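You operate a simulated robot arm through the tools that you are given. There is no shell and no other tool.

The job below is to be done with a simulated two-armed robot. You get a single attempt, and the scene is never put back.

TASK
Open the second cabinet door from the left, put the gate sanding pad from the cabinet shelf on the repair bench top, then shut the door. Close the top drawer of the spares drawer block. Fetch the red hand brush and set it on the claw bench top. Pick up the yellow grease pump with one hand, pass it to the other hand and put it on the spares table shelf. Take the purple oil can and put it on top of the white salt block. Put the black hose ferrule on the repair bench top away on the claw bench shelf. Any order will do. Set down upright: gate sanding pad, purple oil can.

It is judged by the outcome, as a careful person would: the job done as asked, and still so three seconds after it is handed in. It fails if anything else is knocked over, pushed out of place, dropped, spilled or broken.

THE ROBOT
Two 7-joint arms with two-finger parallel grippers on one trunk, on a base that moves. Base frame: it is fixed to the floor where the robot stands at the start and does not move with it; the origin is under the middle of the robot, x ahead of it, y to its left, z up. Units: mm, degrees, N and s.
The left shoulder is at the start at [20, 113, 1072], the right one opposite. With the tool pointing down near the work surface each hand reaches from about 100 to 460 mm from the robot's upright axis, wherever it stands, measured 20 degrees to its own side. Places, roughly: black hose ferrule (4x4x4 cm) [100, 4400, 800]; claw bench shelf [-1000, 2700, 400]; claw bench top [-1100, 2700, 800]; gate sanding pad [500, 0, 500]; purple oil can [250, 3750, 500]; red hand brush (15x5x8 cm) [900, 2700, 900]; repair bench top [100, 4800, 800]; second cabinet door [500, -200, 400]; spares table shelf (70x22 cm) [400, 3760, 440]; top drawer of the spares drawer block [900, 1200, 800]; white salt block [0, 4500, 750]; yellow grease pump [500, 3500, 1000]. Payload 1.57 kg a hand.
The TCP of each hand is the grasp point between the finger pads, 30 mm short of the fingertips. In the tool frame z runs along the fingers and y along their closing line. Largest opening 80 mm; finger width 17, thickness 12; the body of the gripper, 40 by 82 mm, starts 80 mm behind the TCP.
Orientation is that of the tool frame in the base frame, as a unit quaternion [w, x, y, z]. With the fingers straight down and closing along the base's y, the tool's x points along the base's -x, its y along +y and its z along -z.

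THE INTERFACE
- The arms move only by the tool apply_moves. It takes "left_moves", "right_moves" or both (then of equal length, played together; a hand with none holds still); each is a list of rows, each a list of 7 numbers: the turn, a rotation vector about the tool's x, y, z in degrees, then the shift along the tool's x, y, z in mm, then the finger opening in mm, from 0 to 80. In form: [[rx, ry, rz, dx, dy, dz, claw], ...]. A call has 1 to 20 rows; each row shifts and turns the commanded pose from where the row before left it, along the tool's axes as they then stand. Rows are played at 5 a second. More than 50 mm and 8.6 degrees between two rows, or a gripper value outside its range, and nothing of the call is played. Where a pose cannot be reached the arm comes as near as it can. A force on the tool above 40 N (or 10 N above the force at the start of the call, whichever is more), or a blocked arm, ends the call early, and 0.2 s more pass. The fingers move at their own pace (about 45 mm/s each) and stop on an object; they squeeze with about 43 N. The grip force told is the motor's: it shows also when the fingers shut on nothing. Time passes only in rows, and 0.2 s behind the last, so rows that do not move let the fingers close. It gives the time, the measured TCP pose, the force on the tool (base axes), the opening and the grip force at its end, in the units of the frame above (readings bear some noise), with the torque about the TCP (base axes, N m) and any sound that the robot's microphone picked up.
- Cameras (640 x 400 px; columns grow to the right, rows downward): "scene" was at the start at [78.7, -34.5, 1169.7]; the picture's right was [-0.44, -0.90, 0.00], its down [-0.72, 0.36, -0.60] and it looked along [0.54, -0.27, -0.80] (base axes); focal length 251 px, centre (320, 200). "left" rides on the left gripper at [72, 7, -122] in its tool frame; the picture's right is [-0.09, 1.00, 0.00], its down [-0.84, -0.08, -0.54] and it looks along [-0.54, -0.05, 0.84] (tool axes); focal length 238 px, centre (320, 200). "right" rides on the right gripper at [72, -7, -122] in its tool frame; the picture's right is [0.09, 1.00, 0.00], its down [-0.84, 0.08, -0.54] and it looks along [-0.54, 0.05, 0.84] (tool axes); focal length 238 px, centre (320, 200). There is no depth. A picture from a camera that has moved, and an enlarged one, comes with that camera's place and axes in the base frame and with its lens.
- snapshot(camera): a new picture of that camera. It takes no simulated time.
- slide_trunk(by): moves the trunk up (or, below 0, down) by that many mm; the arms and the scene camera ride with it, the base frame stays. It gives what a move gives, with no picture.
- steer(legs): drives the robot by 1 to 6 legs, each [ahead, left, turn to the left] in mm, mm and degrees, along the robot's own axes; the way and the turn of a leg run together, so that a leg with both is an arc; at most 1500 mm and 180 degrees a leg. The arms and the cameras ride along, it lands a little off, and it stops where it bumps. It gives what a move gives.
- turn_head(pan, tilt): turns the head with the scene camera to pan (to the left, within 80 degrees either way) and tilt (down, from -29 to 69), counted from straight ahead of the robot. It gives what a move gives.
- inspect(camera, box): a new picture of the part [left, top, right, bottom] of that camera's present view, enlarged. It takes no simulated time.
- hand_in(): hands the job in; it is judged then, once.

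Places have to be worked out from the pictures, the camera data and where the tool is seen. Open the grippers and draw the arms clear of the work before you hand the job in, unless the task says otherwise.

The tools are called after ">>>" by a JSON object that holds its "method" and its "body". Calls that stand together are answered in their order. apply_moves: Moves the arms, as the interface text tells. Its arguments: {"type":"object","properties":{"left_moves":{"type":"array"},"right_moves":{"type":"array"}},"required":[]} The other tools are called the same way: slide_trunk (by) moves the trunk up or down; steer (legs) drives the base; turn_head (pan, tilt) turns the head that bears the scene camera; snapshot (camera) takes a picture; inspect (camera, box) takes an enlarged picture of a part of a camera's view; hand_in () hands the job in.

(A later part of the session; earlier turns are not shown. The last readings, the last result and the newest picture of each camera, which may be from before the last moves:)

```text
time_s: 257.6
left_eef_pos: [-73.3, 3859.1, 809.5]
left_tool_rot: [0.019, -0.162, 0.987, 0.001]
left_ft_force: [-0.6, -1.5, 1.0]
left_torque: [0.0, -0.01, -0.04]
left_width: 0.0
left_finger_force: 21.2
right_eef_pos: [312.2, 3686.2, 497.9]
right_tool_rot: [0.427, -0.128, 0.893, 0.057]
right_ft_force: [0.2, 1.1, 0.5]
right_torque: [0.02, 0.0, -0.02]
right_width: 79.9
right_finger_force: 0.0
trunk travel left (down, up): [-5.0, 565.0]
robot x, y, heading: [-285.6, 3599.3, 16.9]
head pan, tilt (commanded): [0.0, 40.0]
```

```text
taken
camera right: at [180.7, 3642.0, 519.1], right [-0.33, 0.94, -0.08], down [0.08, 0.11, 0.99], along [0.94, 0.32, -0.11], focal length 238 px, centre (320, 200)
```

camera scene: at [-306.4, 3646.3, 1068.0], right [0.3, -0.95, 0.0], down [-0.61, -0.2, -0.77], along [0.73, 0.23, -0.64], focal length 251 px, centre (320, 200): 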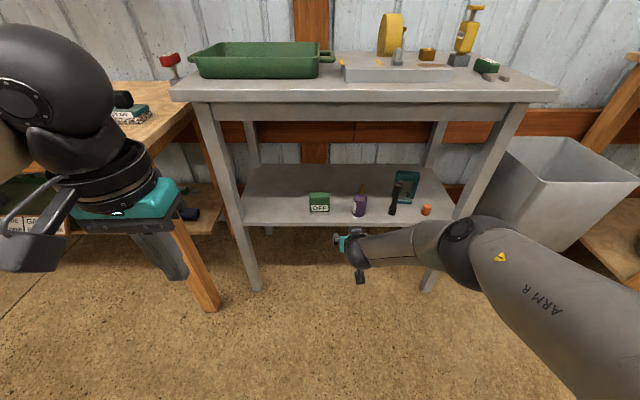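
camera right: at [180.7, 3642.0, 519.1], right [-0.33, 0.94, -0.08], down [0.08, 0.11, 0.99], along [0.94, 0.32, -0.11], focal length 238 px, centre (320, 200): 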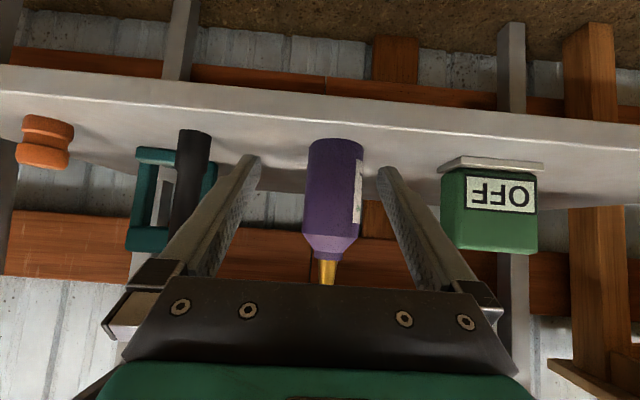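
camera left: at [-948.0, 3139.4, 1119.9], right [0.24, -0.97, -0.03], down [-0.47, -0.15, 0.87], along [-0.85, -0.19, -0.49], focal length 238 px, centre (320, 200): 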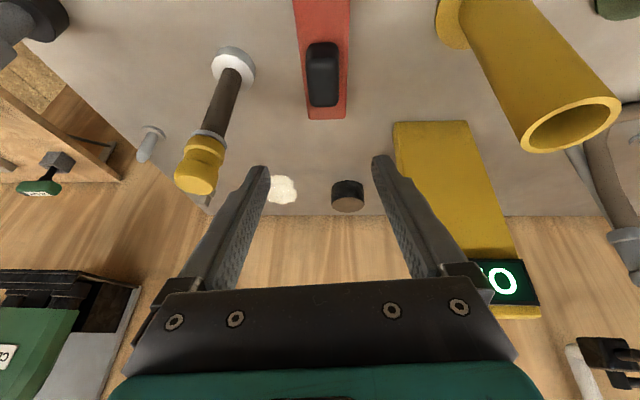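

Lined up nearly: the can is about 58 mm ahead and 10 mm left of the hand's axis. I correct left with the arm and advance.

>>> {"method": "apply_moves", "body": {"right_moves": [[0, 0, 0, 0, 10, 0, 80], [0, 0, 0, 0, 0, 0, 80]]}}

>>> {"method": "steer", "body": {"legs": [[42, 0, 0]]}}

>>> {"method": "snapshot", "body": {"camera": "right"}}

```text
time_s: 258.2
left_eef_pos: [-73.6, 3860.2, 809.2]
left_tool_rot: [0.018, -0.163, 0.987, 0.002]
left_ft_force: [-1.4, 0.8, 0.7]
left_torque: [0.0, 0.0, 0.0]
left_width: 0.1
left_finger_force: 21.8
right_eef_pos: [309.1, 3695.7, 496.4]
right_tool_rot: [0.427, -0.129, 0.893, 0.057]
right_ft_force: [-0.6, 0.2, 0.2]
right_torque: [-0.02, 0.02, 0.02]
right_width: 79.9
right_finger_force: 0.1
trunk travel left (down, up): [-5.0, 565.0]
robot x, y, heading: [-287.3, 3601.0, 17.2]
head pan, tilt (commanded): [0.0, 40.0]
```

```text
time_s: 259.1
left_eef_pos: [-32.5, 3871.9, 808.5]
left_tool_rot: [0.019, -0.163, 0.987, 0.001]
left_ft_force: [-0.7, -1.0, -0.7]
left_torque: [-0.01, -0.05, 0.02]
left_width: 0.0
left_finger_force: 21.5
right_eef_pos: [350.1, 3709.3, 497.5]
right_tool_rot: [0.428, -0.128, 0.893, 0.057]
right_ft_force: [0.3, -0.3, -0.2]
right_torque: [0.01, 0.02, -0.02]
right_width: 79.9
right_finger_force: 0.1
trunk travel left (down, up): [-5.0, 565.0]
robot x, y, heading: [-248.4, 3615.5, 17.2]
head pan, tilt (commanded): [0.0, 40.0]
```

```text
taken
camera right: at [218.2, 3664.3, 518.8], right [-0.33, 0.94, -0.08], down [0.08, 0.11, 0.99], along [0.94, 0.32, -0.11], focal length 238 px, centre (320, 200)
```

right: 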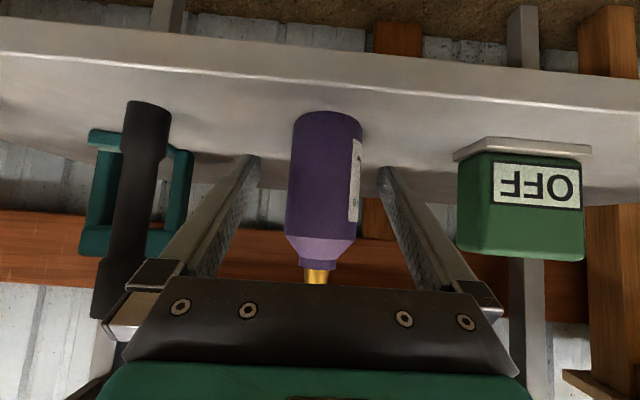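

The can is now between the fingertips; I go 12 mm deeper and close on it.

>>> {"method": "apply_moves", "body": {"right_moves": [[0, 0, 0, -3.8, 1, 4.7, 80], [0, 0, 0, -3.8, 1, 4.7, 80], [0, 0, 0, 0, 0, 0, 80], [0, 0, 0, 0, 0, 0, 60], [0, 0, 0, 0, 0, 0, 40], [0, 0, 0, 0, 0, 0, 30], [0, 0, 0, 0, 0, 0, 30]]}}

>>> {"method": "snapshot", "body": {"camera": "right"}}

```text
time_s: 260.7
left_eef_pos: [-32.5, 3872.1, 809.8]
left_tool_rot: [0.018, -0.162, 0.987, 0.002]
left_ft_force: [-1.3, -0.4, -0.5]
left_torque: [0.01, -0.01, 0.01]
left_width: 0.0
left_finger_force: 20.9
right_eef_pos: [361.2, 3713.3, 497.5]
right_tool_rot: [0.427, -0.128, 0.893, 0.056]
right_ft_force: [0.2, 1.0, -0.9]
right_torque: [0.08, 0.04, -0.02]
right_width: 46.2
right_finger_force: 29.4
trunk travel left (down, up): [-5.0, 565.0]
robot x, y, heading: [-247.5, 3616.5, 17.0]
head pan, tilt (commanded): [0.0, 40.0]
```

```text
taken
camera right: at [228.6, 3668.9, 518.7], right [-0.33, 0.94, -0.08], down [0.08, 0.11, 0.99], along [0.94, 0.32, -0.11], focal length 238 px, centre (320, 200)
```

right: 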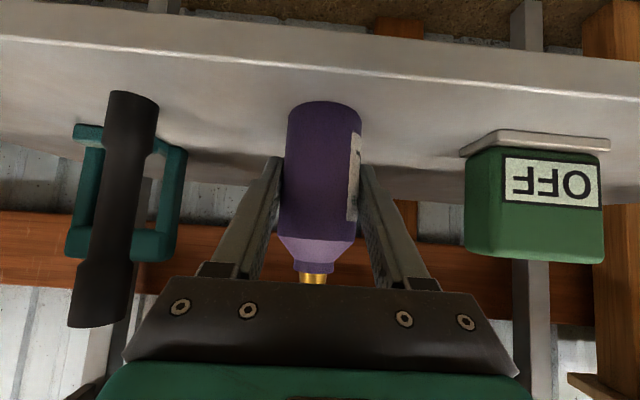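

Gripped at 46 mm. I lift 30 mm with the trunk and check that it hangs straight.

>>> {"method": "slide_trunk", "body": {"by": 30}}

>>> {"method": "snapshot", "body": {"camera": "right"}}

```text
time_s: 261.4
left_eef_pos: [-32.5, 3872.4, 840.1]
left_tool_rot: [0.019, -0.162, 0.987, 0.002]
left_ft_force: [-0.4, 0.0, 0.6]
left_torque: [-0.03, -0.01, 0.03]
left_width: 0.0
left_finger_force: 21.0
right_eef_pos: [362.0, 3715.3, 527.0]
right_tool_rot: [0.427, -0.129, 0.893, 0.057]
right_ft_force: [0.3, 0.0, -1.2]
right_torque: [0.01, 0.0, 0.02]
right_width: 45.8
right_finger_force: 43.3
trunk travel left (down, up): [-35.0, 535.0]
robot x, y, heading: [-248.7, 3615.6, 17.1]
head pan, tilt (commanded): [0.0, 40.0]
```

```text
taken
camera right: at [228.9, 3668.7, 548.6], right [-0.33, 0.94, -0.08], down [0.08, 0.11, 0.99], along [0.94, 0.32, -0.11], focal length 238 px, centre (320, 200)
```

right: 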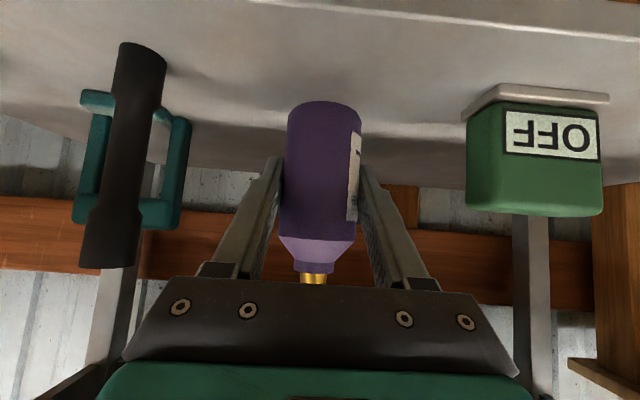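

The can hangs upright. I reverse out of the shelf, then raise the trunk and draw the hand in.

>>> {"method": "steer", "body": {"legs": [[-350, 0, 0]]}}

>>> {"method": "slide_trunk", "body": {"by": 150}}

>>> {"method": "apply_moves", "body": {"right_moves": [[0, 0, 0, -10, -5, -45, 30], [0, 0, 0, -10, -5, -45, 30], [0, 0, 0, -20, -5, -42, 30], [0, 0, 0, -30, -5, -36, 30], [0, 0, 0, -30, -5, -36, 30], [0, 0, 0, 0, 0, 0, 30]]}}

>>> {"method": "snapshot", "body": {"camera": "scene"}}

```text
time_s: 263.6
left_eef_pos: [-361.5, 3771.5, 839.5]
left_tool_rot: [0.018, -0.165, 0.986, 0.001]
left_ft_force: [-0.2, -1.0, 0.7]
left_torque: [0.02, 0.01, 0.0]
left_width: 0.0
left_finger_force: 21.1
right_eef_pos: [33.5, 3614.7, 527.3]
right_tool_rot: [0.427, -0.129, 0.893, 0.057]
right_ft_force: [0.4, 0.7, -1.6]
right_torque: [0.0, 0.03, -0.01]
right_width: 45.6
right_finger_force: 43.2
trunk travel left (down, up): [-35.0, 535.0]
robot x, y, heading: [-575.3, 3517.0, 17.2]
head pan, tilt (commanded): [0.0, 40.0]
```

```text
time_s: 265.4
left_eef_pos: [-361.4, 3771.4, 988.3]
left_tool_rot: [0.019, -0.164, 0.986, 0.001]
left_ft_force: [-0.3, -0.8, -0.7]
left_torque: [-0.01, 0.03, -0.02]
left_width: 0.0
left_finger_force: 21.1
right_eef_pos: [32.2, 3614.0, 676.6]
right_tool_rot: [0.427, -0.13, 0.893, 0.057]
right_ft_force: [-0.3, 0.2, -1.3]
right_torque: [-0.02, 0.05, 0.02]
right_width: 45.9
right_finger_force: 43.1
trunk travel left (down, up): [-185.0, 385.0]
robot x, y, heading: [-574.6, 3513.4, 17.2]
head pan, tilt (commanded): [0.0, 40.0]
```

```text
time_s: 266.8
left_eef_pos: [-360.4, 3771.8, 990.3]
left_tool_rot: [0.019, -0.164, 0.986, 0.001]
left_ft_force: [-0.2, 0.5, 0.2]
left_torque: [0.01, 0.01, 0.01]
left_width: 0.1
left_finger_force: 21.0
right_eef_pos: [-50.8, 3566.7, 884.6]
right_tool_rot: [0.426, -0.129, 0.894, 0.056]
right_ft_force: [0.1, -0.6, -2.3]
right_torque: [-0.03, 0.0, -0.01]
right_width: 45.7
right_finger_force: 42.7
trunk travel left (down, up): [-185.0, 385.0]
robot x, y, heading: [-579.4, 3513.1, 17.3]
head pan, tilt (commanded): [0.0, 40.0]
```

```text
taken
camera scene: at [-483.0, 3539.3, 1248.0], right [0.3, -0.95, 0.0], down [-0.61, -0.19, -0.77], along [0.73, 0.23, -0.64], focal length 251 px, centre (320, 200)
```

scene: 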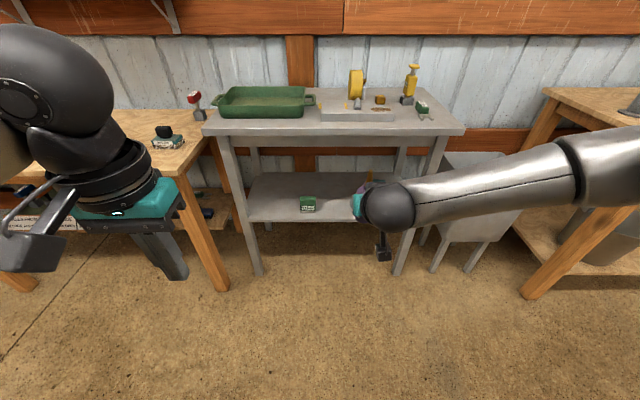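

The can is held upright. I raise it well above bench height and drive to bring it over the salt block at about [21, 4566].

>>> {"method": "slide_trunk", "body": {"by": 130}}

>>> {"method": "steer", "body": {"legs": [[0, 942, 0], [270, 0, 0]]}}

>>> {"method": "snapshot", "body": {"camera": "scene"}}

>>> {"method": "snapshot", "body": {"camera": "right"}}

```text
time_s: 268.4
left_eef_pos: [-362.3, 3771.5, 1119.6]
left_tool_rot: [0.017, -0.164, 0.986, 0.002]
left_ft_force: [-0.2, 0.0, -0.5]
left_torque: [-0.02, 0.02, 0.0]
left_width: 0.0
left_finger_force: 21.3
right_eef_pos: [-50.1, 3568.5, 1014.1]
right_tool_rot: [0.426, -0.13, 0.893, 0.057]
right_ft_force: [0.1, -0.1, -1.6]
right_torque: [0.0, 0.01, 0.0]
right_width: 45.5
right_finger_force: 43.0
trunk travel left (down, up): [-315.0, 255.0]
robot x, y, heading: [-576.4, 3513.2, 17.1]
head pan, tilt (commanded): [0.0, 40.0]
```

```text
time_s: 274.8
left_eef_pos: [-391.8, 4747.8, 1119.6]
left_tool_rot: [0.016, -0.17, 0.985, 0.001]
left_ft_force: [-0.3, 0.5, 0.3]
left_torque: [-0.03, 0.02, -0.03]
left_width: 0.0
left_finger_force: 20.4
right_eef_pos: [-79.9, 4546.9, 1014.0]
right_tool_rot: [0.425, -0.135, 0.893, 0.059]
right_ft_force: [-0.1, 0.6, -1.7]
right_torque: [0.0, 0.03, -0.04]
right_width: 45.5
right_finger_force: 43.0
trunk travel left (down, up): [-315.0, 255.0]
robot x, y, heading: [-604.0, 4482.3, 18.0]
head pan, tilt (commanded): [0.0, 40.0]
```

```text
taken
camera scene: at [-511.0, 4513.7, 1377.9], right [0.31, -0.95, 0.0], down [-0.61, -0.2, -0.77], along [0.73, 0.24, -0.64], focal length 251 px, centre (320, 200)
```

scene: 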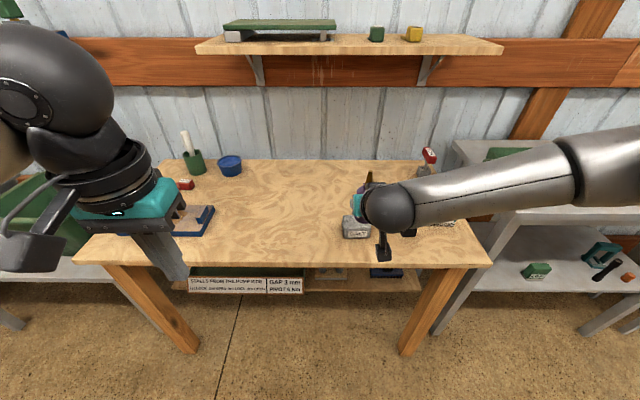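

```text
taken
camera right: at [-211.3, 4500.0, 1035.8], right [-0.35, 0.93, -0.08], down [0.08, 0.11, 0.99], along [0.94, 0.34, -0.11], focal length 238 px, centre (320, 200)
```

right: 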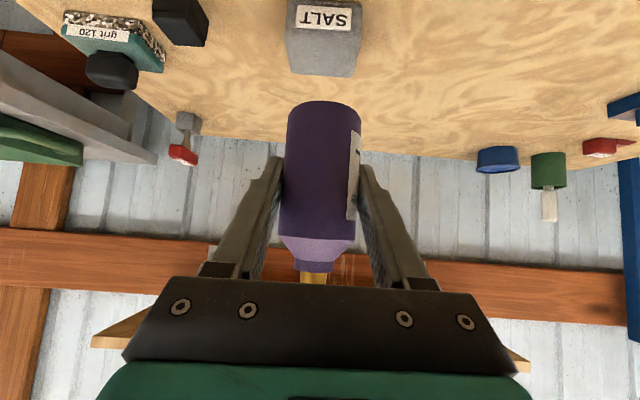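

The can hovers near the salt block. I zoom in from both cameras to fix the block's top face.

>>> {"method": "inspect", "body": {"camera": "right", "box": [240, 0, 420, 110]}}

>>> {"method": "inspect", "body": {"camera": "scene", "box": [310, 160, 470, 270]}}

```text
3.56 times, centred on (330, 55) of right
camera zoom: at [-211.3, 4500.0, 1035.8], right [-0.35, 0.93, -0.08], down [0.08, 0.11, 0.99], along [0.94, 0.34, -0.11], focal length 848 px, centre (284, 716)
```

zoom: 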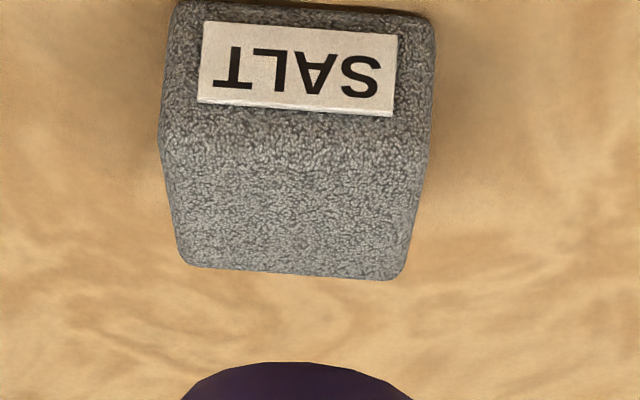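

```text
3.64 times, centred on (390, 215) of scene
camera zoom: at [-511.0, 4513.7, 1377.9], right [0.31, -0.95, 0.0], down [-0.61, -0.2, -0.77], along [0.73, 0.24, -0.64], focal length 912 px, centre (66, 146)
```

zoom: 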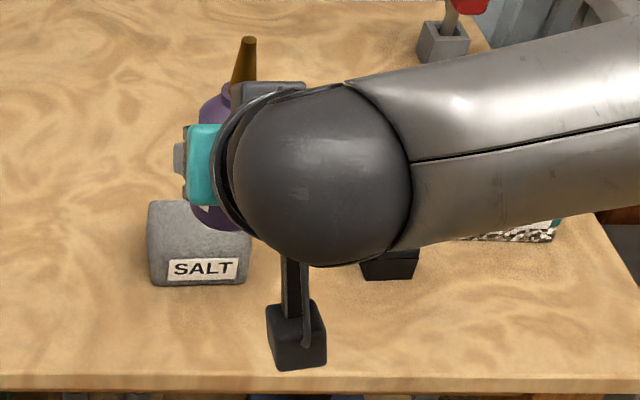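

The block's top face centre is near [37, 4580], z≈842 (about 79×60 mm), and the can's axis sits about 10 mm beyond my TCP. I advance 110 mm and 8 mm right so the can is centred over it.

>>> {"method": "steer", "body": {"legs": [[110, -8, 0]]}}

>>> {"method": "slide_trunk", "body": {"by": -80}}

>>> {"method": "snapshot", "body": {"camera": "right"}}

>>> {"method": "inspect", "body": {"camera": "scene", "box": [250, 150, 470, 300]}}

```text
time_s: 275.9
left_eef_pos: [-285.0, 4773.2, 1119.8]
left_tool_rot: [0.018, -0.17, 0.985, 0.001]
left_ft_force: [0.3, 0.5, -0.5]
left_torque: [-0.05, 0.03, 0.0]
left_width: 0.0
left_finger_force: 21.4
right_eef_pos: [26.7, 4573.3, 1013.6]
right_tool_rot: [0.426, -0.135, 0.893, 0.059]
right_ft_force: [-0.6, -0.3, -1.6]
right_torque: [0.02, -0.02, 0.0]
right_width: 45.7
right_finger_force: 42.8
trunk travel left (down, up): [-315.0, 255.0]
robot x, y, heading: [-496.7, 4515.3, 17.8]
head pan, tilt (commanded): [0.0, 40.0]
```

```text
time_s: 277.1
left_eef_pos: [-287.9, 4773.1, 1039.5]
left_tool_rot: [0.018, -0.169, 0.985, 0.001]
left_ft_force: [0.3, -0.7, -0.9]
left_torque: [0.01, 0.02, 0.0]
left_width: 0.1
left_finger_force: 21.4
right_eef_pos: [25.9, 4572.6, 935.3]
right_tool_rot: [0.427, -0.135, 0.892, 0.06]
right_ft_force: [0.7, -0.1, -2.3]
right_torque: [-0.05, 0.0, 0.03]
right_width: 45.9
right_finger_force: 42.9
trunk travel left (down, up): [-235.0, 335.0]
robot x, y, heading: [-499.0, 4514.7, 18.1]
head pan, tilt (commanded): [0.0, 40.0]
```

```text
taken
camera right: at [-105.7, 4525.6, 956.2], right [-0.35, 0.93, -0.08], down [0.08, 0.11, 0.99], along [0.94, 0.34, -0.11], focal length 238 px, centre (320, 200)
```

right: 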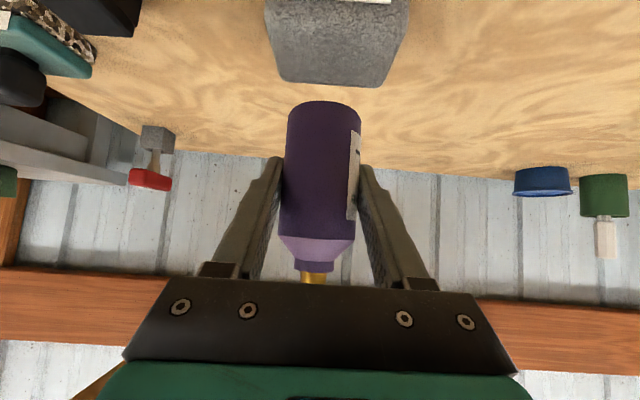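

```text
2.67 times, centred on (360, 225) of scene
camera zoom: at [-405.6, 4539.4, 1298.1], right [0.31, -0.95, 0.0], down [-0.61, -0.2, -0.77], along [0.73, 0.24, -0.64], focal length 668 px, centre (213, 133)
```

zoom: 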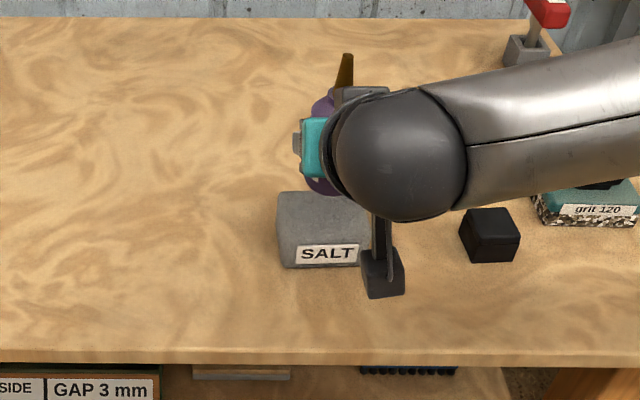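

The can's axis is within about 5 mm of the block's centre. I lower with the arm in small steps, watching for contact.

>>> {"method": "apply_moves", "body": {"right_moves": [[0, 0, 0, 4.66, 0, 3.77, 30], [0, 0, 0, 4.66, 0, 3.77, 30], [0, 0, 0, 4.66, 0, 3.77, 30], [0, 0, 0, 4.66, 0, 3.77, 30], [0, 0, 0, 0, 0, 0, 30]]}}

>>> {"method": "snapshot", "body": {"camera": "right"}}

```text
time_s: 278.3
left_eef_pos: [-287.3, 4772.6, 1038.3]
left_tool_rot: [0.018, -0.169, 0.985, 0.001]
left_ft_force: [-2.1, 0.0, 0.2]
left_torque: [0.0, -0.02, -0.05]
left_width: 0.0
left_finger_force: 20.7
right_eef_pos: [25.3, 4573.0, 910.4]
right_tool_rot: [0.426, -0.134, 0.892, 0.059]
right_ft_force: [-1.2, -0.5, -1.6]
right_torque: [-0.02, -0.01, -0.01]
right_width: 45.3
right_finger_force: 43.2
trunk travel left (down, up): [-235.0, 335.0]
robot x, y, heading: [-498.0, 4509.8, 17.8]
head pan, tilt (commanded): [0.0, 40.0]
```

```text
taken
camera right: at [-105.5, 4525.4, 932.8], right [-0.35, 0.93, -0.08], down [0.08, 0.11, 0.99], along [0.94, 0.34, -0.11], focal length 238 px, centre (320, 200)
```

right: 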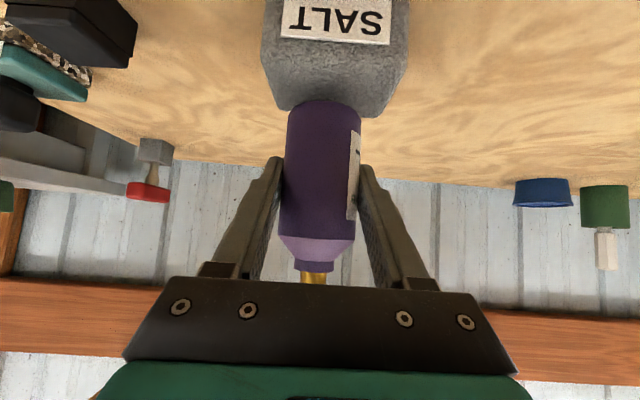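

Nearly down; the can is about 6 mm right of the block's centre. I nudge left 6 mm and lower in 3 mm steps.

>>> {"method": "apply_moves", "body": {"right_moves": [[0, 0, 0, 0, 6, 0, 30], [0, 0, 0, 2.33, 0, 1.89, 30], [0, 0, 0, 2.33, 0, 1.89, 30], [0, 0, 0, 2.33, 0, 1.89, 30], [0, 0, 0, 0, 0, 0, 30]]}}

>>> {"method": "snapshot", "body": {"camera": "right"}}

```text
time_s: 279.5
left_eef_pos: [-288.0, 4772.7, 1039.1]
left_tool_rot: [0.018, -0.169, 0.986, 0.002]
left_ft_force: [0.4, 0.5, 0.1]
left_torque: [-0.01, -0.02, 0.01]
left_width: 0.1
left_finger_force: 21.2
right_eef_pos: [24.6, 4576.1, 901.2]
right_tool_rot: [0.427, -0.136, 0.892, 0.06]
right_ft_force: [0.2, 0.0, -1.5]
right_torque: [0.01, 0.01, 0.0]
right_width: 45.4
right_finger_force: 42.5
trunk travel left (down, up): [-235.0, 335.0]
robot x, y, heading: [-498.0, 4511.6, 18.0]
head pan, tilt (commanded): [0.0, 40.0]
```

```text
taken
camera right: at [-107.3, 4531.0, 923.3], right [-0.35, 0.93, -0.08], down [0.08, 0.11, 0.99], along [0.94, 0.34, -0.11], focal length 238 px, centre (320, 200)
```

right: 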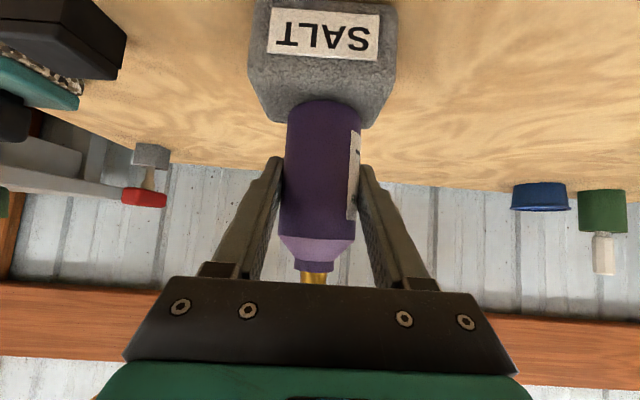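

Alignment is good, no contact yet. I continue down in 3 mm steps.

>>> {"method": "apply_moves", "body": {"right_moves": [[0, 0, 0, 2.33, 0, 1.89, 30], [0, 0, 0, 2.33, 0, 1.89, 30], [0, 0, 0, 0, 0, 0, 30]]}}

```text
time_s: 280.3
left_eef_pos: [-286.9, 4772.3, 1040.0]
left_tool_rot: [0.019, -0.17, 0.985, 0.002]
left_ft_force: [-0.3, -0.1, 0.0]
left_torque: [0.02, 0.03, 0.01]
left_width: 0.2
left_finger_force: 21.4
right_eef_pos: [24.1, 4578.8, 897.9]
right_tool_rot: [0.427, -0.134, 0.892, 0.06]
right_ft_force: [-0.8, -1.6, 6.5]
right_torque: [0.08, 0.09, 0.0]
right_width: 45.8
right_finger_force: 43.1
trunk travel left (down, up): [-235.0, 335.0]
robot x, y, heading: [-495.5, 4509.1, 17.7]
head pan, tilt (commanded): [0.0, 40.0]
```

Contact at 8 N. I check the placement before letting go.

>>> {"method": "snapshot", "body": {"camera": "right"}}

>>> {"method": "inspect", "body": {"camera": "scene", "box": [280, 150, 440, 270]}}

```text
taken
camera right: at [-107.6, 4531.5, 918.7], right [-0.34, 0.94, -0.08], down [0.07, 0.11, 0.99], along [0.94, 0.34, -0.11], focal length 238 px, centre (320, 200)
```

right: 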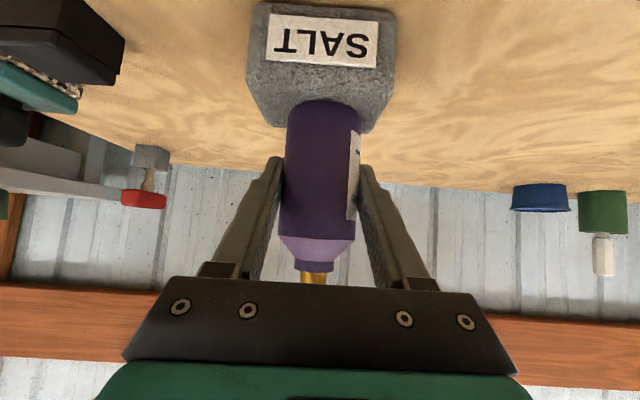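

```text
3.33 times, centred on (360, 210) of scene
camera zoom: at [-406.2, 4539.1, 1298.2], right [0.31, -0.95, 0.0], down [-0.61, -0.2, -0.77], along [0.73, 0.24, -0.64], focal length 836 px, centre (187, 167)
```

zoom: 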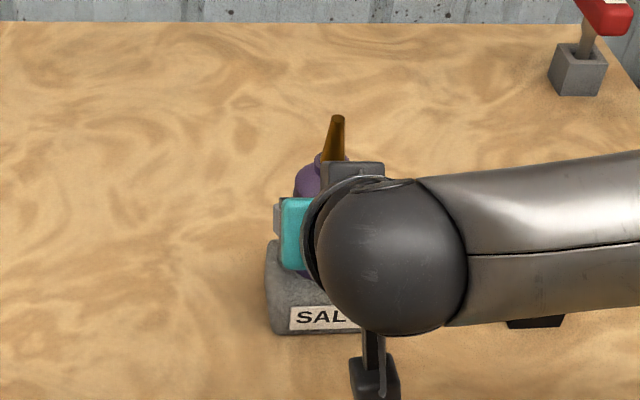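

Working out the depths, the can sits about 19 mm too far back on the block (near its rear edge). I lift slightly, pull back 19 mm and set it down again.

>>> {"method": "slide_trunk", "body": {"by": 14}}

>>> {"method": "apply_moves", "body": {"right_moves": [[0, 0, 0, 6, 0, -7.4, 30], [0, 0, 0, 6, 0, -7.4, 30], [0, 0, 0, 0, 0, 0, 30]]}}

>>> {"method": "snapshot", "body": {"camera": "right"}}

```text
time_s: 280.9
left_eef_pos: [-286.5, 4771.8, 1053.3]
left_tool_rot: [0.018, -0.169, 0.986, 0.001]
left_ft_force: [0.4, 0.5, -0.6]
left_torque: [-0.01, -0.02, 0.0]
left_width: 0.2
left_finger_force: 21.0
right_eef_pos: [22.6, 4579.7, 909.0]
right_tool_rot: [0.426, -0.135, 0.893, 0.059]
right_ft_force: [-0.7, 0.4, -2.5]
right_torque: [0.02, 0.0, -0.01]
right_width: 45.6
right_finger_force: 43.1
trunk travel left (down, up): [-249.0, 321.0]
robot x, y, heading: [-494.9, 4509.3, 18.0]
head pan, tilt (commanded): [0.0, 40.0]
```

```text
time_s: 281.7
left_eef_pos: [-287.6, 4772.9, 1053.5]
left_tool_rot: [0.018, -0.17, 0.985, 0.001]
left_ft_force: [-0.5, 0.1, 0.9]
left_torque: [0.01, 0.01, 0.0]
left_width: 0.0
left_finger_force: 21.5
right_eef_pos: [5.6, 4573.9, 909.0]
right_tool_rot: [0.427, -0.135, 0.892, 0.06]
right_ft_force: [-0.3, 0.0, -1.6]
right_torque: [0.02, 0.03, 0.01]
right_width: 45.3
right_finger_force: 42.8
trunk travel left (down, up): [-249.0, 321.0]
robot x, y, heading: [-496.1, 4516.9, 18.0]
head pan, tilt (commanded): [0.0, 40.0]
```

```text
taken
camera right: at [-126.2, 4526.4, 931.5], right [-0.35, 0.94, -0.08], down [0.08, 0.11, 0.99], along [0.94, 0.34, -0.11], focal length 238 px, centre (320, 200)
```

right: 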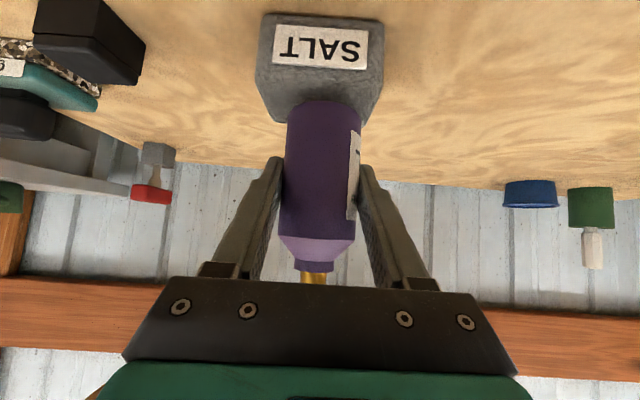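

With the block top at z≈853 (from the contact), the can should go about 6 mm further in to be centred. I adjust and lower.

>>> {"method": "apply_moves", "body": {"right_moves": [[0, 0, 0, -3.8, 0, 4.7, 30], [0, 0, 0, 3.1, 0, 2.5, 30], [0, 0, 0, 2.33, 0, 1.89, 30], [0, 0, 0, 1.55, 0, 1.26, 30], [0, 0, 0, 1.55, 0, 1.26, 30], [0, 0, 0, 0, 0, 0, 30]]}}

>>> {"method": "snapshot", "body": {"camera": "right"}}

```text
time_s: 283.1
left_eef_pos: [-286.5, 4773.3, 1054.2]
left_tool_rot: [0.018, -0.169, 0.985, 0.001]
left_ft_force: [-0.4, 0.7, -0.2]
left_torque: [0.0, -0.01, -0.02]
left_width: 0.1
left_finger_force: 21.5
right_eef_pos: [12.1, 4574.0, 898.5]
right_tool_rot: [0.426, -0.136, 0.892, 0.06]
right_ft_force: [-0.7, -0.2, -1.3]
right_torque: [0.01, 0.01, -0.02]
right_width: 45.6
right_finger_force: 42.6
trunk travel left (down, up): [-249.0, 321.0]
robot x, y, heading: [-496.4, 4509.0, 18.1]
head pan, tilt (commanded): [0.0, 40.0]
```

```text
taken
camera right: at [-120.2, 4527.2, 920.2], right [-0.35, 0.94, -0.08], down [0.08, 0.11, 0.99], along [0.94, 0.34, -0.11], focal length 238 px, centre (320, 200)
```

right: 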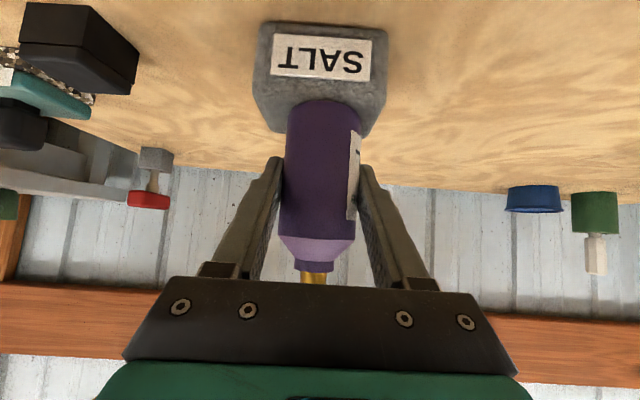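

The can's footprint is now inside the block's top face. I lower the last few millimetres.

>>> {"method": "apply_moves", "body": {"right_moves": [[0, 0, 0, 1.55, 0, 1.26, 30], [0, 0, 0, 1.55, 0, 1.26, 30], [0, 0, 0, 0, 0, 0, 30]]}}

```text
time_s: 283.9
left_eef_pos: [-286.9, 4771.8, 1054.2]
left_tool_rot: [0.019, -0.169, 0.985, 0.002]
left_ft_force: [-0.3, 0.0, -0.3]
left_torque: [-0.01, 0.01, 0.01]
left_width: 0.0
left_finger_force: 21.6
right_eef_pos: [12.5, 4575.0, 896.8]
right_tool_rot: [0.43, -0.134, 0.891, 0.06]
right_ft_force: [-3.0, -4.6, 15.5]
right_torque: [0.12, 0.22, 0.05]
right_width: 45.5
right_finger_force: 42.7
trunk travel left (down, up): [-249.0, 321.0]
robot x, y, heading: [-498.6, 4510.8, 17.8]
head pan, tilt (commanded): [0.0, 40.0]
```

Contact with about 17 N. I relieve 1.5 mm, then open the fingers gently and back off along the hand axis.

>>> {"method": "apply_moves", "body": {"right_moves": [[0, 0, 0, -1.1, 0, -0.9, 30], [0, 0, 0, 0, 0, 0, 30]]}}

>>> {"method": "apply_moves", "body": {"right_moves": [[0, 0, 0, 0, 0, 0, 50], [0, 0, 0, 0, 0, 0, 56], [0, 0, 0, 0, 0, 0, 64], [0, 0, 0, 0, 0, 0, 72], [0, 0, 0, 0, 0, 0, 76], [0, 0, 0, 0, 0, 0, 76]]}}

>>> {"method": "snapshot", "body": {"camera": "right"}}

```text
time_s: 284.5
left_eef_pos: [-287.4, 4771.9, 1053.6]
left_tool_rot: [0.019, -0.169, 0.985, 0.001]
left_ft_force: [-1.3, -0.3, -0.4]
left_torque: [0.02, -0.03, 0.01]
left_width: 0.0
left_finger_force: 21.1
right_eef_pos: [12.1, 4574.4, 896.7]
right_tool_rot: [0.428, -0.135, 0.892, 0.059]
right_ft_force: [2.8, -0.9, 14.5]
right_torque: [0.32, -0.07, -0.05]
right_width: 45.3
right_finger_force: 42.4
trunk travel left (down, up): [-249.0, 321.0]
robot x, y, heading: [-499.8, 4511.5, 18.0]
head pan, tilt (commanded): [0.0, 40.0]
```

```text
time_s: 285.9
left_eef_pos: [-287.5, 4772.3, 1053.4]
left_tool_rot: [0.019, -0.169, 0.986, 0.001]
left_ft_force: [-0.9, -0.1, -0.3]
left_torque: [-0.01, -0.02, -0.04]
left_width: 0.0
left_finger_force: 21.3
right_eef_pos: [10.7, 4575.4, 896.6]
right_tool_rot: [0.426, -0.135, 0.893, 0.059]
right_ft_force: [-0.3, 0.0, -0.2]
right_torque: [-0.02, -0.02, 0.03]
right_width: 75.9
right_finger_force: 0.2
trunk travel left (down, up): [-249.0, 321.0]
robot x, y, heading: [-494.9, 4513.1, 17.9]
head pan, tilt (commanded): [0.0, 40.0]
```

```text
taken
camera right: at [-120.2, 4527.5, 917.5], right [-0.35, 0.94, -0.08], down [0.08, 0.11, 0.99], along [0.94, 0.34, -0.11], focal length 238 px, centre (320, 200)
```

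right: 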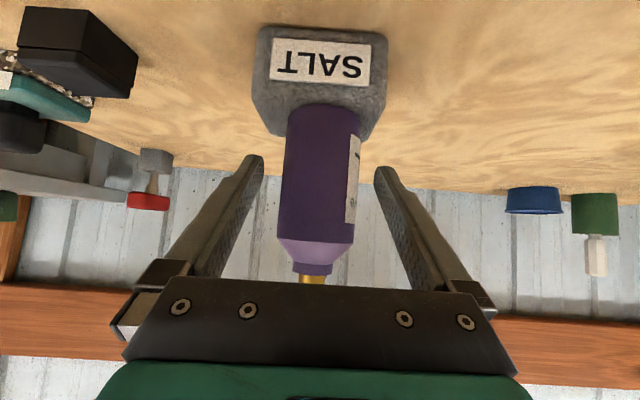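

The can stands free on the block. I withdraw the hand up and back along its axis, then reverse the base.

>>> {"method": "apply_moves", "body": {"right_moves": [[0, 0, 0, 0, 0, -20, 76], [0, 0, 0, 0, 0, -35, 76], [0, 0, 0, 0, 0, -40, 76], [0, 0, 0, 0, 0, -40, 76]]}}

>>> {"method": "steer", "body": {"legs": [[-150, 0, 0]]}}

>>> {"method": "snapshot", "body": {"camera": "scene"}}

>>> {"method": "inspect", "body": {"camera": "scene", "box": [280, 160, 460, 270]}}

```text
time_s: 286.9
left_eef_pos: [-287.5, 4772.8, 1054.3]
left_tool_rot: [0.019, -0.169, 0.985, 0.002]
left_ft_force: [0.0, -0.2, -0.2]
left_torque: [-0.03, 0.0, 0.02]
left_width: 0.0
left_finger_force: 21.5
right_eef_pos: [-90.8, 4545.3, 980.8]
right_tool_rot: [0.426, -0.134, 0.893, 0.059]
right_ft_force: [0.1, 0.2, -1.0]
right_torque: [-0.02, 0.0, 0.0]
right_width: 75.9
right_finger_force: 0.0
trunk travel left (down, up): [-249.0, 321.0]
robot x, y, heading: [-498.5, 4514.6, 18.1]
head pan, tilt (commanded): [0.0, 40.0]
```

```text
time_s: 288.3
left_eef_pos: [-431.0, 4725.8, 1054.4]
left_tool_rot: [0.019, -0.17, 0.985, 0.002]
left_ft_force: [0.0, 0.3, -0.1]
left_torque: [-0.02, -0.05, -0.01]
left_width: 0.0
left_finger_force: 20.8
right_eef_pos: [-232.7, 4499.9, 980.9]
right_tool_rot: [0.427, -0.136, 0.892, 0.06]
right_ft_force: [0.3, -0.5, 0.6]
right_torque: [-0.01, 0.0, 0.02]
right_width: 76.0
right_finger_force: 0.1
trunk travel left (down, up): [-249.0, 321.0]
robot x, y, heading: [-641.1, 4461.1, 17.9]
head pan, tilt (commanded): [0.0, 40.0]
```

```text
taken
camera scene: at [-548.5, 4493.2, 1312.1], right [0.31, -0.95, 0.0], down [-0.61, -0.2, -0.77], along [0.73, 0.24, -0.64], focal length 251 px, centre (320, 200)
```

scene: 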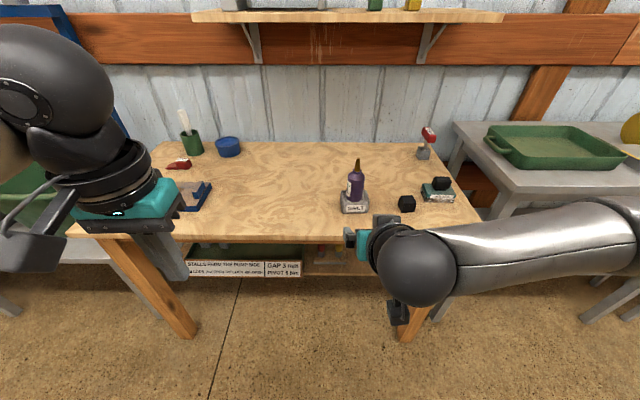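

```text
3.56 times, centred on (370, 215) of scene
camera zoom: at [-548.5, 4493.2, 1312.1], right [0.31, -0.95, 0.0], down [-0.61, -0.2, -0.77], along [0.73, 0.24, -0.64], focal length 891 px, centre (142, 147)
```

zoom: 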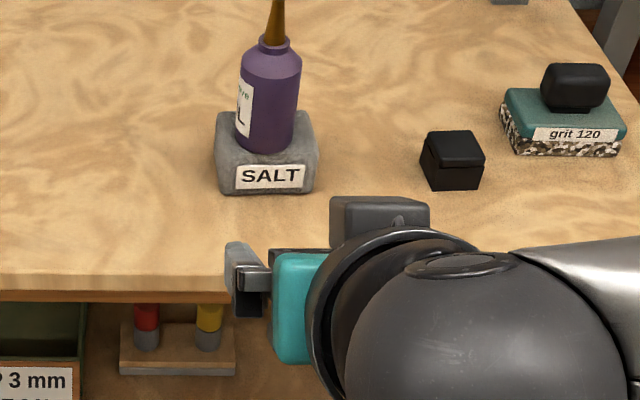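

The oil can stands upright on the salt block. Next the ferrule, a cube near [76, 4422] roughly square to base x; I turn to heading 0 and bring the right hand toward it.

>>> {"method": "steer", "body": {"legs": [[0, 0, -17.5], [0, 50, 0], [190, 0, 0]]}}

>>> {"method": "slide_trunk", "body": {"by": -90}}

>>> {"method": "snapshot", "body": {"camera": "right"}}

>>> {"method": "snapshot", "body": {"camera": "scene"}}

```text
time_s: 291.4
left_eef_pos: [-166.6, 4705.3, 1053.6]
left_tool_rot: [0.018, -0.02, 1.0, -0.001]
left_ft_force: [0.7, -0.3, -1.0]
left_torque: [-0.01, -0.02, -0.01]
left_width: 0.0
left_finger_force: 21.5
right_eef_pos: [-47.0, 4428.3, 981.1]
right_tool_rot: [0.43, 0.0, 0.903, -0.005]
right_ft_force: [0.0, 1.0, -1.0]
right_torque: [-0.04, 0.01, -0.01]
right_width: 76.0
right_finger_force: 0.1
trunk travel left (down, up): [-249.0, 321.0]
robot x, y, heading: [-447.4, 4516.4, 0.5]
head pan, tilt (commanded): [0.0, 40.0]
```

```text
time_s: 292.6
left_eef_pos: [-168.3, 4703.2, 963.3]
left_tool_rot: [0.019, -0.019, 1.0, -0.002]
left_ft_force: [-0.4, -0.2, -0.5]
left_torque: [0.0, -0.02, -0.01]
left_width: 0.0
left_finger_force: 21.1
right_eef_pos: [-48.0, 4429.2, 890.2]
right_tool_rot: [0.431, 0.001, 0.903, -0.006]
right_ft_force: [1.1, 0.3, -0.1]
right_torque: [0.0, -0.01, -0.03]
right_width: 76.1
right_finger_force: 0.0
trunk travel left (down, up): [-159.0, 411.0]
robot x, y, heading: [-449.6, 4514.8, 0.4]
head pan, tilt (commanded): [0.0, 40.0]
```

```text
taken
camera right: at [-187.2, 4422.8, 912.1], right [-0.05, 1.0, -0.08], down [0.11, 0.09, 0.99], along [0.99, 0.04, -0.11], focal length 238 px, centre (320, 200)
```

right: 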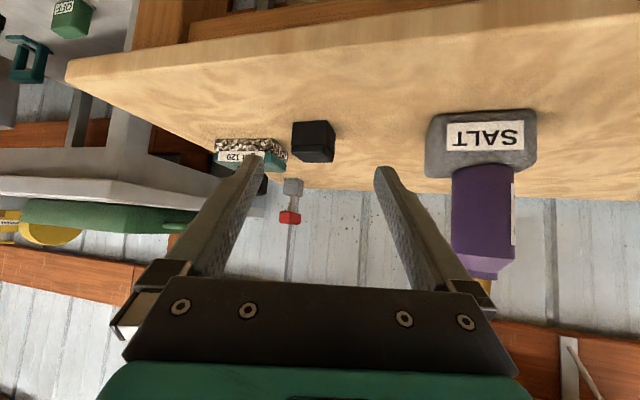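

```text
taken
camera scene: at [-350.2, 4517.1, 1222.1], right [0.01, -1.0, 0.0], down [-0.64, -0.01, -0.77], along [0.77, 0.01, -0.64], focal length 251 px, centre (320, 200)
```

scene: 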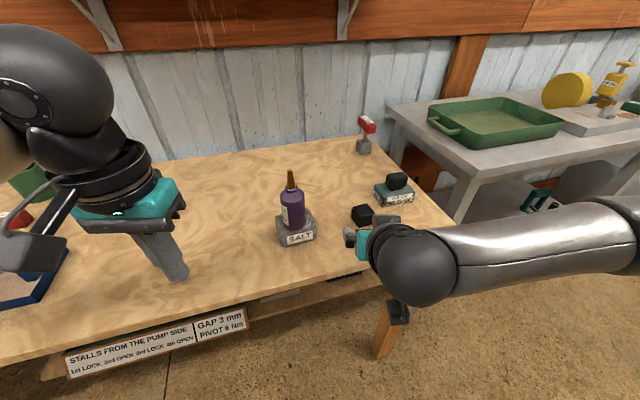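

The ferrule is at about [74, 4420]. I shift 10 right and 108 ahead above it, then check before lowering.

>>> {"method": "steer", "body": {"legs": [[108, -10, 0]]}}

>>> {"method": "apply_moves", "body": {"right_moves": [[0, 0, 0, 0, 0, 0, 64], [0, 0, 0, 0, 0, 0, 64]]}}

>>> {"method": "snapshot", "body": {"camera": "right"}}

```text
time_s: 293.8
left_eef_pos: [-58.4, 4694.7, 962.4]
left_tool_rot: [0.017, -0.02, 1.0, -0.001]
left_ft_force: [0.4, -0.4, 0.5]
left_torque: [-0.01, -0.04, 0.01]
left_width: 0.0
left_finger_force: 20.9
right_eef_pos: [62.7, 4419.9, 890.4]
right_tool_rot: [0.43, 0.001, 0.903, -0.005]
right_ft_force: [-0.2, -0.3, 0.1]
right_torque: [0.03, 0.02, -0.01]
right_width: 76.1
right_finger_force: 0.0
trunk travel left (down, up): [-159.0, 411.0]
robot x, y, heading: [-336.4, 4512.4, 0.7]
head pan, tilt (commanded): [0.0, 40.0]
```

```text
time_s: 294.4
left_eef_pos: [-58.2, 4695.1, 963.2]
left_tool_rot: [0.018, -0.02, 1.0, -0.002]
left_ft_force: [0.7, 0.0, 0.0]
left_torque: [0.02, 0.01, 0.04]
left_width: 0.0
left_finger_force: 21.5
right_eef_pos: [62.6, 4419.3, 890.2]
right_tool_rot: [0.429, 0.002, 0.903, -0.006]
right_ft_force: [0.3, 0.8, -0.3]
right_torque: [0.0, 0.01, -0.01]
right_width: 63.8
right_finger_force: 0.1
trunk travel left (down, up): [-159.0, 411.0]
robot x, y, heading: [-336.7, 4504.9, 0.6]
head pan, tilt (commanded): [0.0, 40.0]
```

```text
taken
camera right: at [-77.5, 4413.9, 912.0], right [-0.05, 1.0, -0.08], down [0.11, 0.09, 0.99], along [0.99, 0.04, -0.11], focal length 238 px, centre (320, 200)
```

right: 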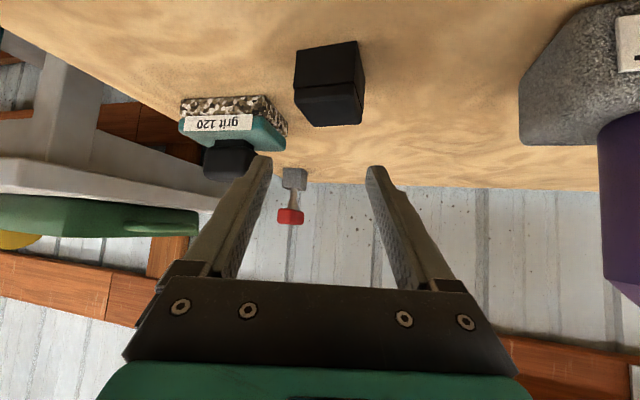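

The cube is centred between the fingers about 57 mm below. I lower with the trunk 45 mm, then the arm for the rest.

>>> {"method": "slide_trunk", "body": {"by": -45}}

>>> {"method": "apply_moves", "body": {"right_moves": [[0, 0, 0, 1.5, 3, 6, 64], [0, 0, 0, 3.4, 0, 7, 64], [0, 0, 0, 0, 0, 0, 64]]}}

>>> {"method": "snapshot", "body": {"camera": "right"}}

```text
time_s: 295.3
left_eef_pos: [-58.6, 4694.9, 919.1]
left_tool_rot: [0.018, -0.02, 1.0, -0.001]
left_ft_force: [-0.5, 0.2, -0.6]
left_torque: [0.04, 0.02, 0.0]
left_width: 0.1
left_finger_force: 21.6
right_eef_pos: [61.6, 4420.2, 846.6]
right_tool_rot: [0.43, 0.001, 0.903, -0.006]
right_ft_force: [-0.6, -0.1, 0.8]
right_torque: [-0.02, 0.0, 0.0]
right_width: 64.0
right_finger_force: 0.0
trunk travel left (down, up): [-114.0, 456.0]
robot x, y, heading: [-336.1, 4506.6, 0.6]
head pan, tilt (commanded): [0.0, 40.0]
```

```text
time_s: 296.1
left_eef_pos: [-58.1, 4694.4, 918.4]
left_tool_rot: [0.019, -0.019, 1.0, -0.001]
left_ft_force: [0.5, -0.1, -0.1]
left_torque: [0.0, -0.02, 0.01]
left_width: 0.0
left_finger_force: 21.8
right_eef_pos: [69.5, 4423.0, 833.4]
right_tool_rot: [0.43, 0.001, 0.903, -0.006]
right_ft_force: [-0.1, 0.0, 0.1]
right_torque: [0.02, -0.01, -0.02]
right_width: 64.0
right_finger_force: 0.1
trunk travel left (down, up): [-114.0, 456.0]
robot x, y, heading: [-337.2, 4511.3, 0.5]
head pan, tilt (commanded): [0.0, 40.0]
```

```text
taken
camera right: at [-70.9, 4416.7, 854.9], right [-0.05, 1.0, -0.08], down [0.11, 0.09, 0.99], along [0.99, 0.04, -0.11], focal length 238 px, centre (320, 200)
```

right: 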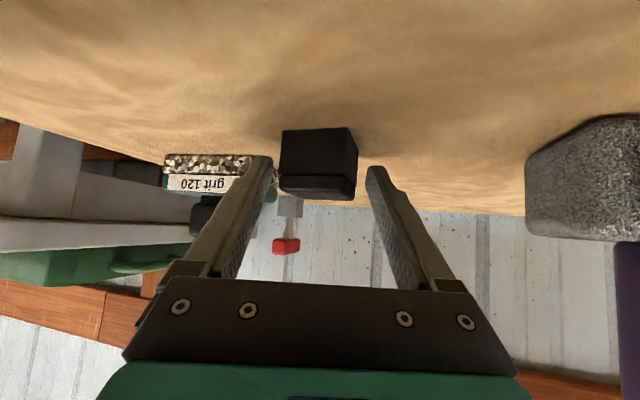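

The cube sits squarely between the fingers at TCP depth. I close on it.

>>> {"method": "apply_moves", "body": {"right_moves": [[0, 0, 0, 0, 0, 0, 45], [0, 0, 0, 0, 0, 0, 30], [0, 0, 0, 0, 0, 0, 20], [0, 0, 0, 0, 0, 0, 20], [0, 0, 0, 0, 0, 0, 20]]}}

>>> {"method": "slide_trunk", "body": {"by": 60}}

>>> {"method": "snapshot", "body": {"camera": "right"}}

```text
time_s: 297.3
left_eef_pos: [-58.9, 4695.1, 917.8]
left_tool_rot: [0.019, -0.019, 1.0, -0.002]
left_ft_force: [0.2, -0.7, -0.6]
left_torque: [0.01, -0.01, 0.03]
left_width: 0.1
left_finger_force: 21.4
right_eef_pos: [68.7, 4422.5, 833.1]
right_tool_rot: [0.43, 0.001, 0.903, -0.005]
right_ft_force: [-0.3, 0.8, 0.1]
right_torque: [0.02, -0.01, 0.02]
right_width: 49.4
right_finger_force: 43.1
trunk travel left (down, up): [-114.0, 456.0]
robot x, y, heading: [-336.4, 4508.6, 0.6]
head pan, tilt (commanded): [0.0, 40.0]
```

```text
time_s: 298.3
left_eef_pos: [-57.9, 4694.8, 978.3]
left_tool_rot: [0.019, -0.02, 1.0, -0.002]
left_ft_force: [0.1, 0.1, -0.3]
left_torque: [0.03, -0.01, -0.01]
left_width: 0.0
left_finger_force: 21.2
right_eef_pos: [69.4, 4424.0, 893.8]
right_tool_rot: [0.43, 0.002, 0.903, -0.006]
right_ft_force: [0.1, 0.2, -1.0]
right_torque: [0.01, -0.02, 0.01]
right_width: 49.3
right_finger_force: 42.7
trunk travel left (down, up): [-174.0, 396.0]
robot x, y, heading: [-334.9, 4506.9, 0.7]
head pan, tilt (commanded): [0.0, 40.0]
```

```text
taken
camera right: at [-70.8, 4416.7, 915.0], right [-0.05, 1.0, -0.08], down [0.11, 0.09, 0.99], along [0.99, 0.04, -0.11], focal length 238 px, centre (320, 200)
```

right: 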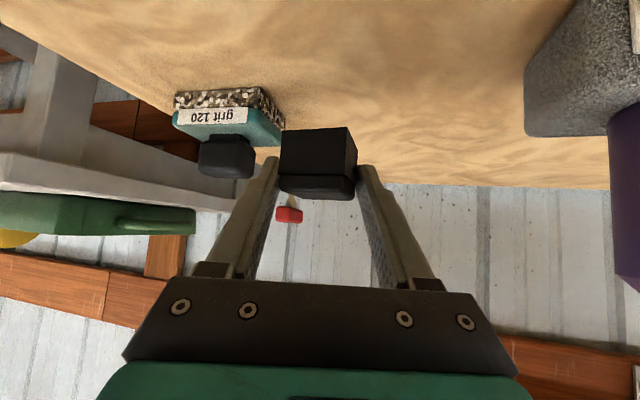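

The ferrule is lifted (held slightly cornerwise at 49 mm). I back away, turn round and travel to the claw bench for its shelf.

>>> {"method": "steer", "body": {"legs": [[-260, 0, 0], [0, 0, -164]]}}

>>> {"method": "steer", "body": {"legs": [[0, 950, 0], [0, 920, 0]]}}

>>> {"method": "snapshot", "body": {"camera": "scene"}}

>>> {"method": "snapshot", "body": {"camera": "right"}}

```text
time_s: 306.9
left_eef_pos: [-817.9, 4249.2, 978.3]
left_tool_rot: [0.001, 0.987, 0.161, -0.018]
left_ft_force: [-0.3, 0.1, -0.1]
left_torque: [0.0, 0.01, -0.01]
left_width: 0.0
left_finger_force: 21.1
right_eef_pos: [-1016.5, 4475.4, 893.4]
right_tool_rot: [0.056, 0.894, 0.127, -0.426]
right_ft_force: [-0.2, -0.3, -1.8]
right_torque: [0.05, -0.01, 0.0]
right_width: 47.1
right_finger_force: 43.2
trunk travel left (down, up): [-174.0, 396.0]
robot x, y, heading: [-600.9, 4504.5, -163.1]
head pan, tilt (commanded): [0.0, 40.0]
```

```text
time_s: 316.2
left_eef_pos: [-310.3, 2475.7, 979.1]
left_tool_rot: [0.001, 0.988, 0.154, -0.018]
left_ft_force: [-0.9, -0.8, -0.2]
left_torque: [0.0, 0.0, 0.0]
left_width: 0.0
left_finger_force: 21.2
right_eef_pos: [-506.3, 2705.9, 893.5]
right_tool_rot: [0.053, 0.895, 0.121, -0.427]
right_ft_force: [-0.8, 0.3, -0.7]
right_torque: [0.03, 0.0, -0.04]
right_width: 44.5
right_finger_force: 42.5
trunk travel left (down, up): [-174.0, 396.0]
robot x, y, heading: [-91.4, 2732.2, -163.9]
head pan, tilt (commanded): [0.0, 40.0]
```

```text
taken
camera scene: at [-179.7, 2702.6, 1237.0], right [-0.28, 0.96, 0.0], down [0.62, 0.18, -0.77], along [-0.74, -0.21, -0.64], focal length 251 px, centre (320, 200)
```

scene: 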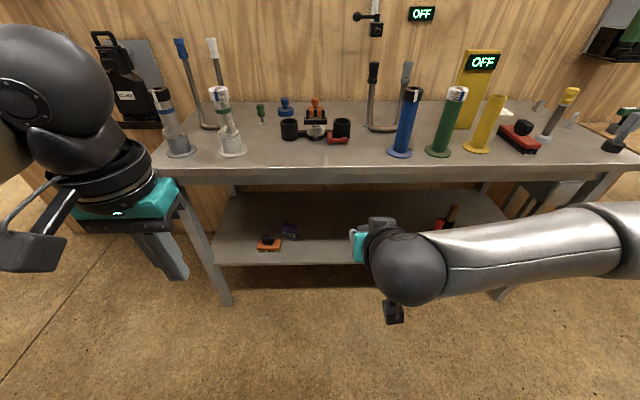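

```text
taken
camera right: at [-372.0, 2747.5, 915.0], right [0.32, -0.95, -0.08], down [-0.08, -0.11, 0.99], along [-0.95, -0.31, -0.11], focal length 238 px, centre (320, 200)
```

right: 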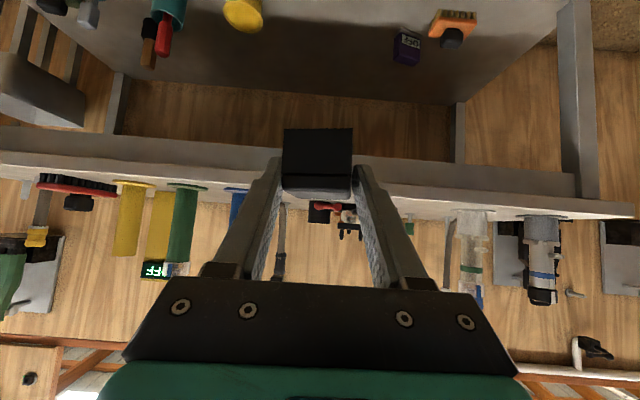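

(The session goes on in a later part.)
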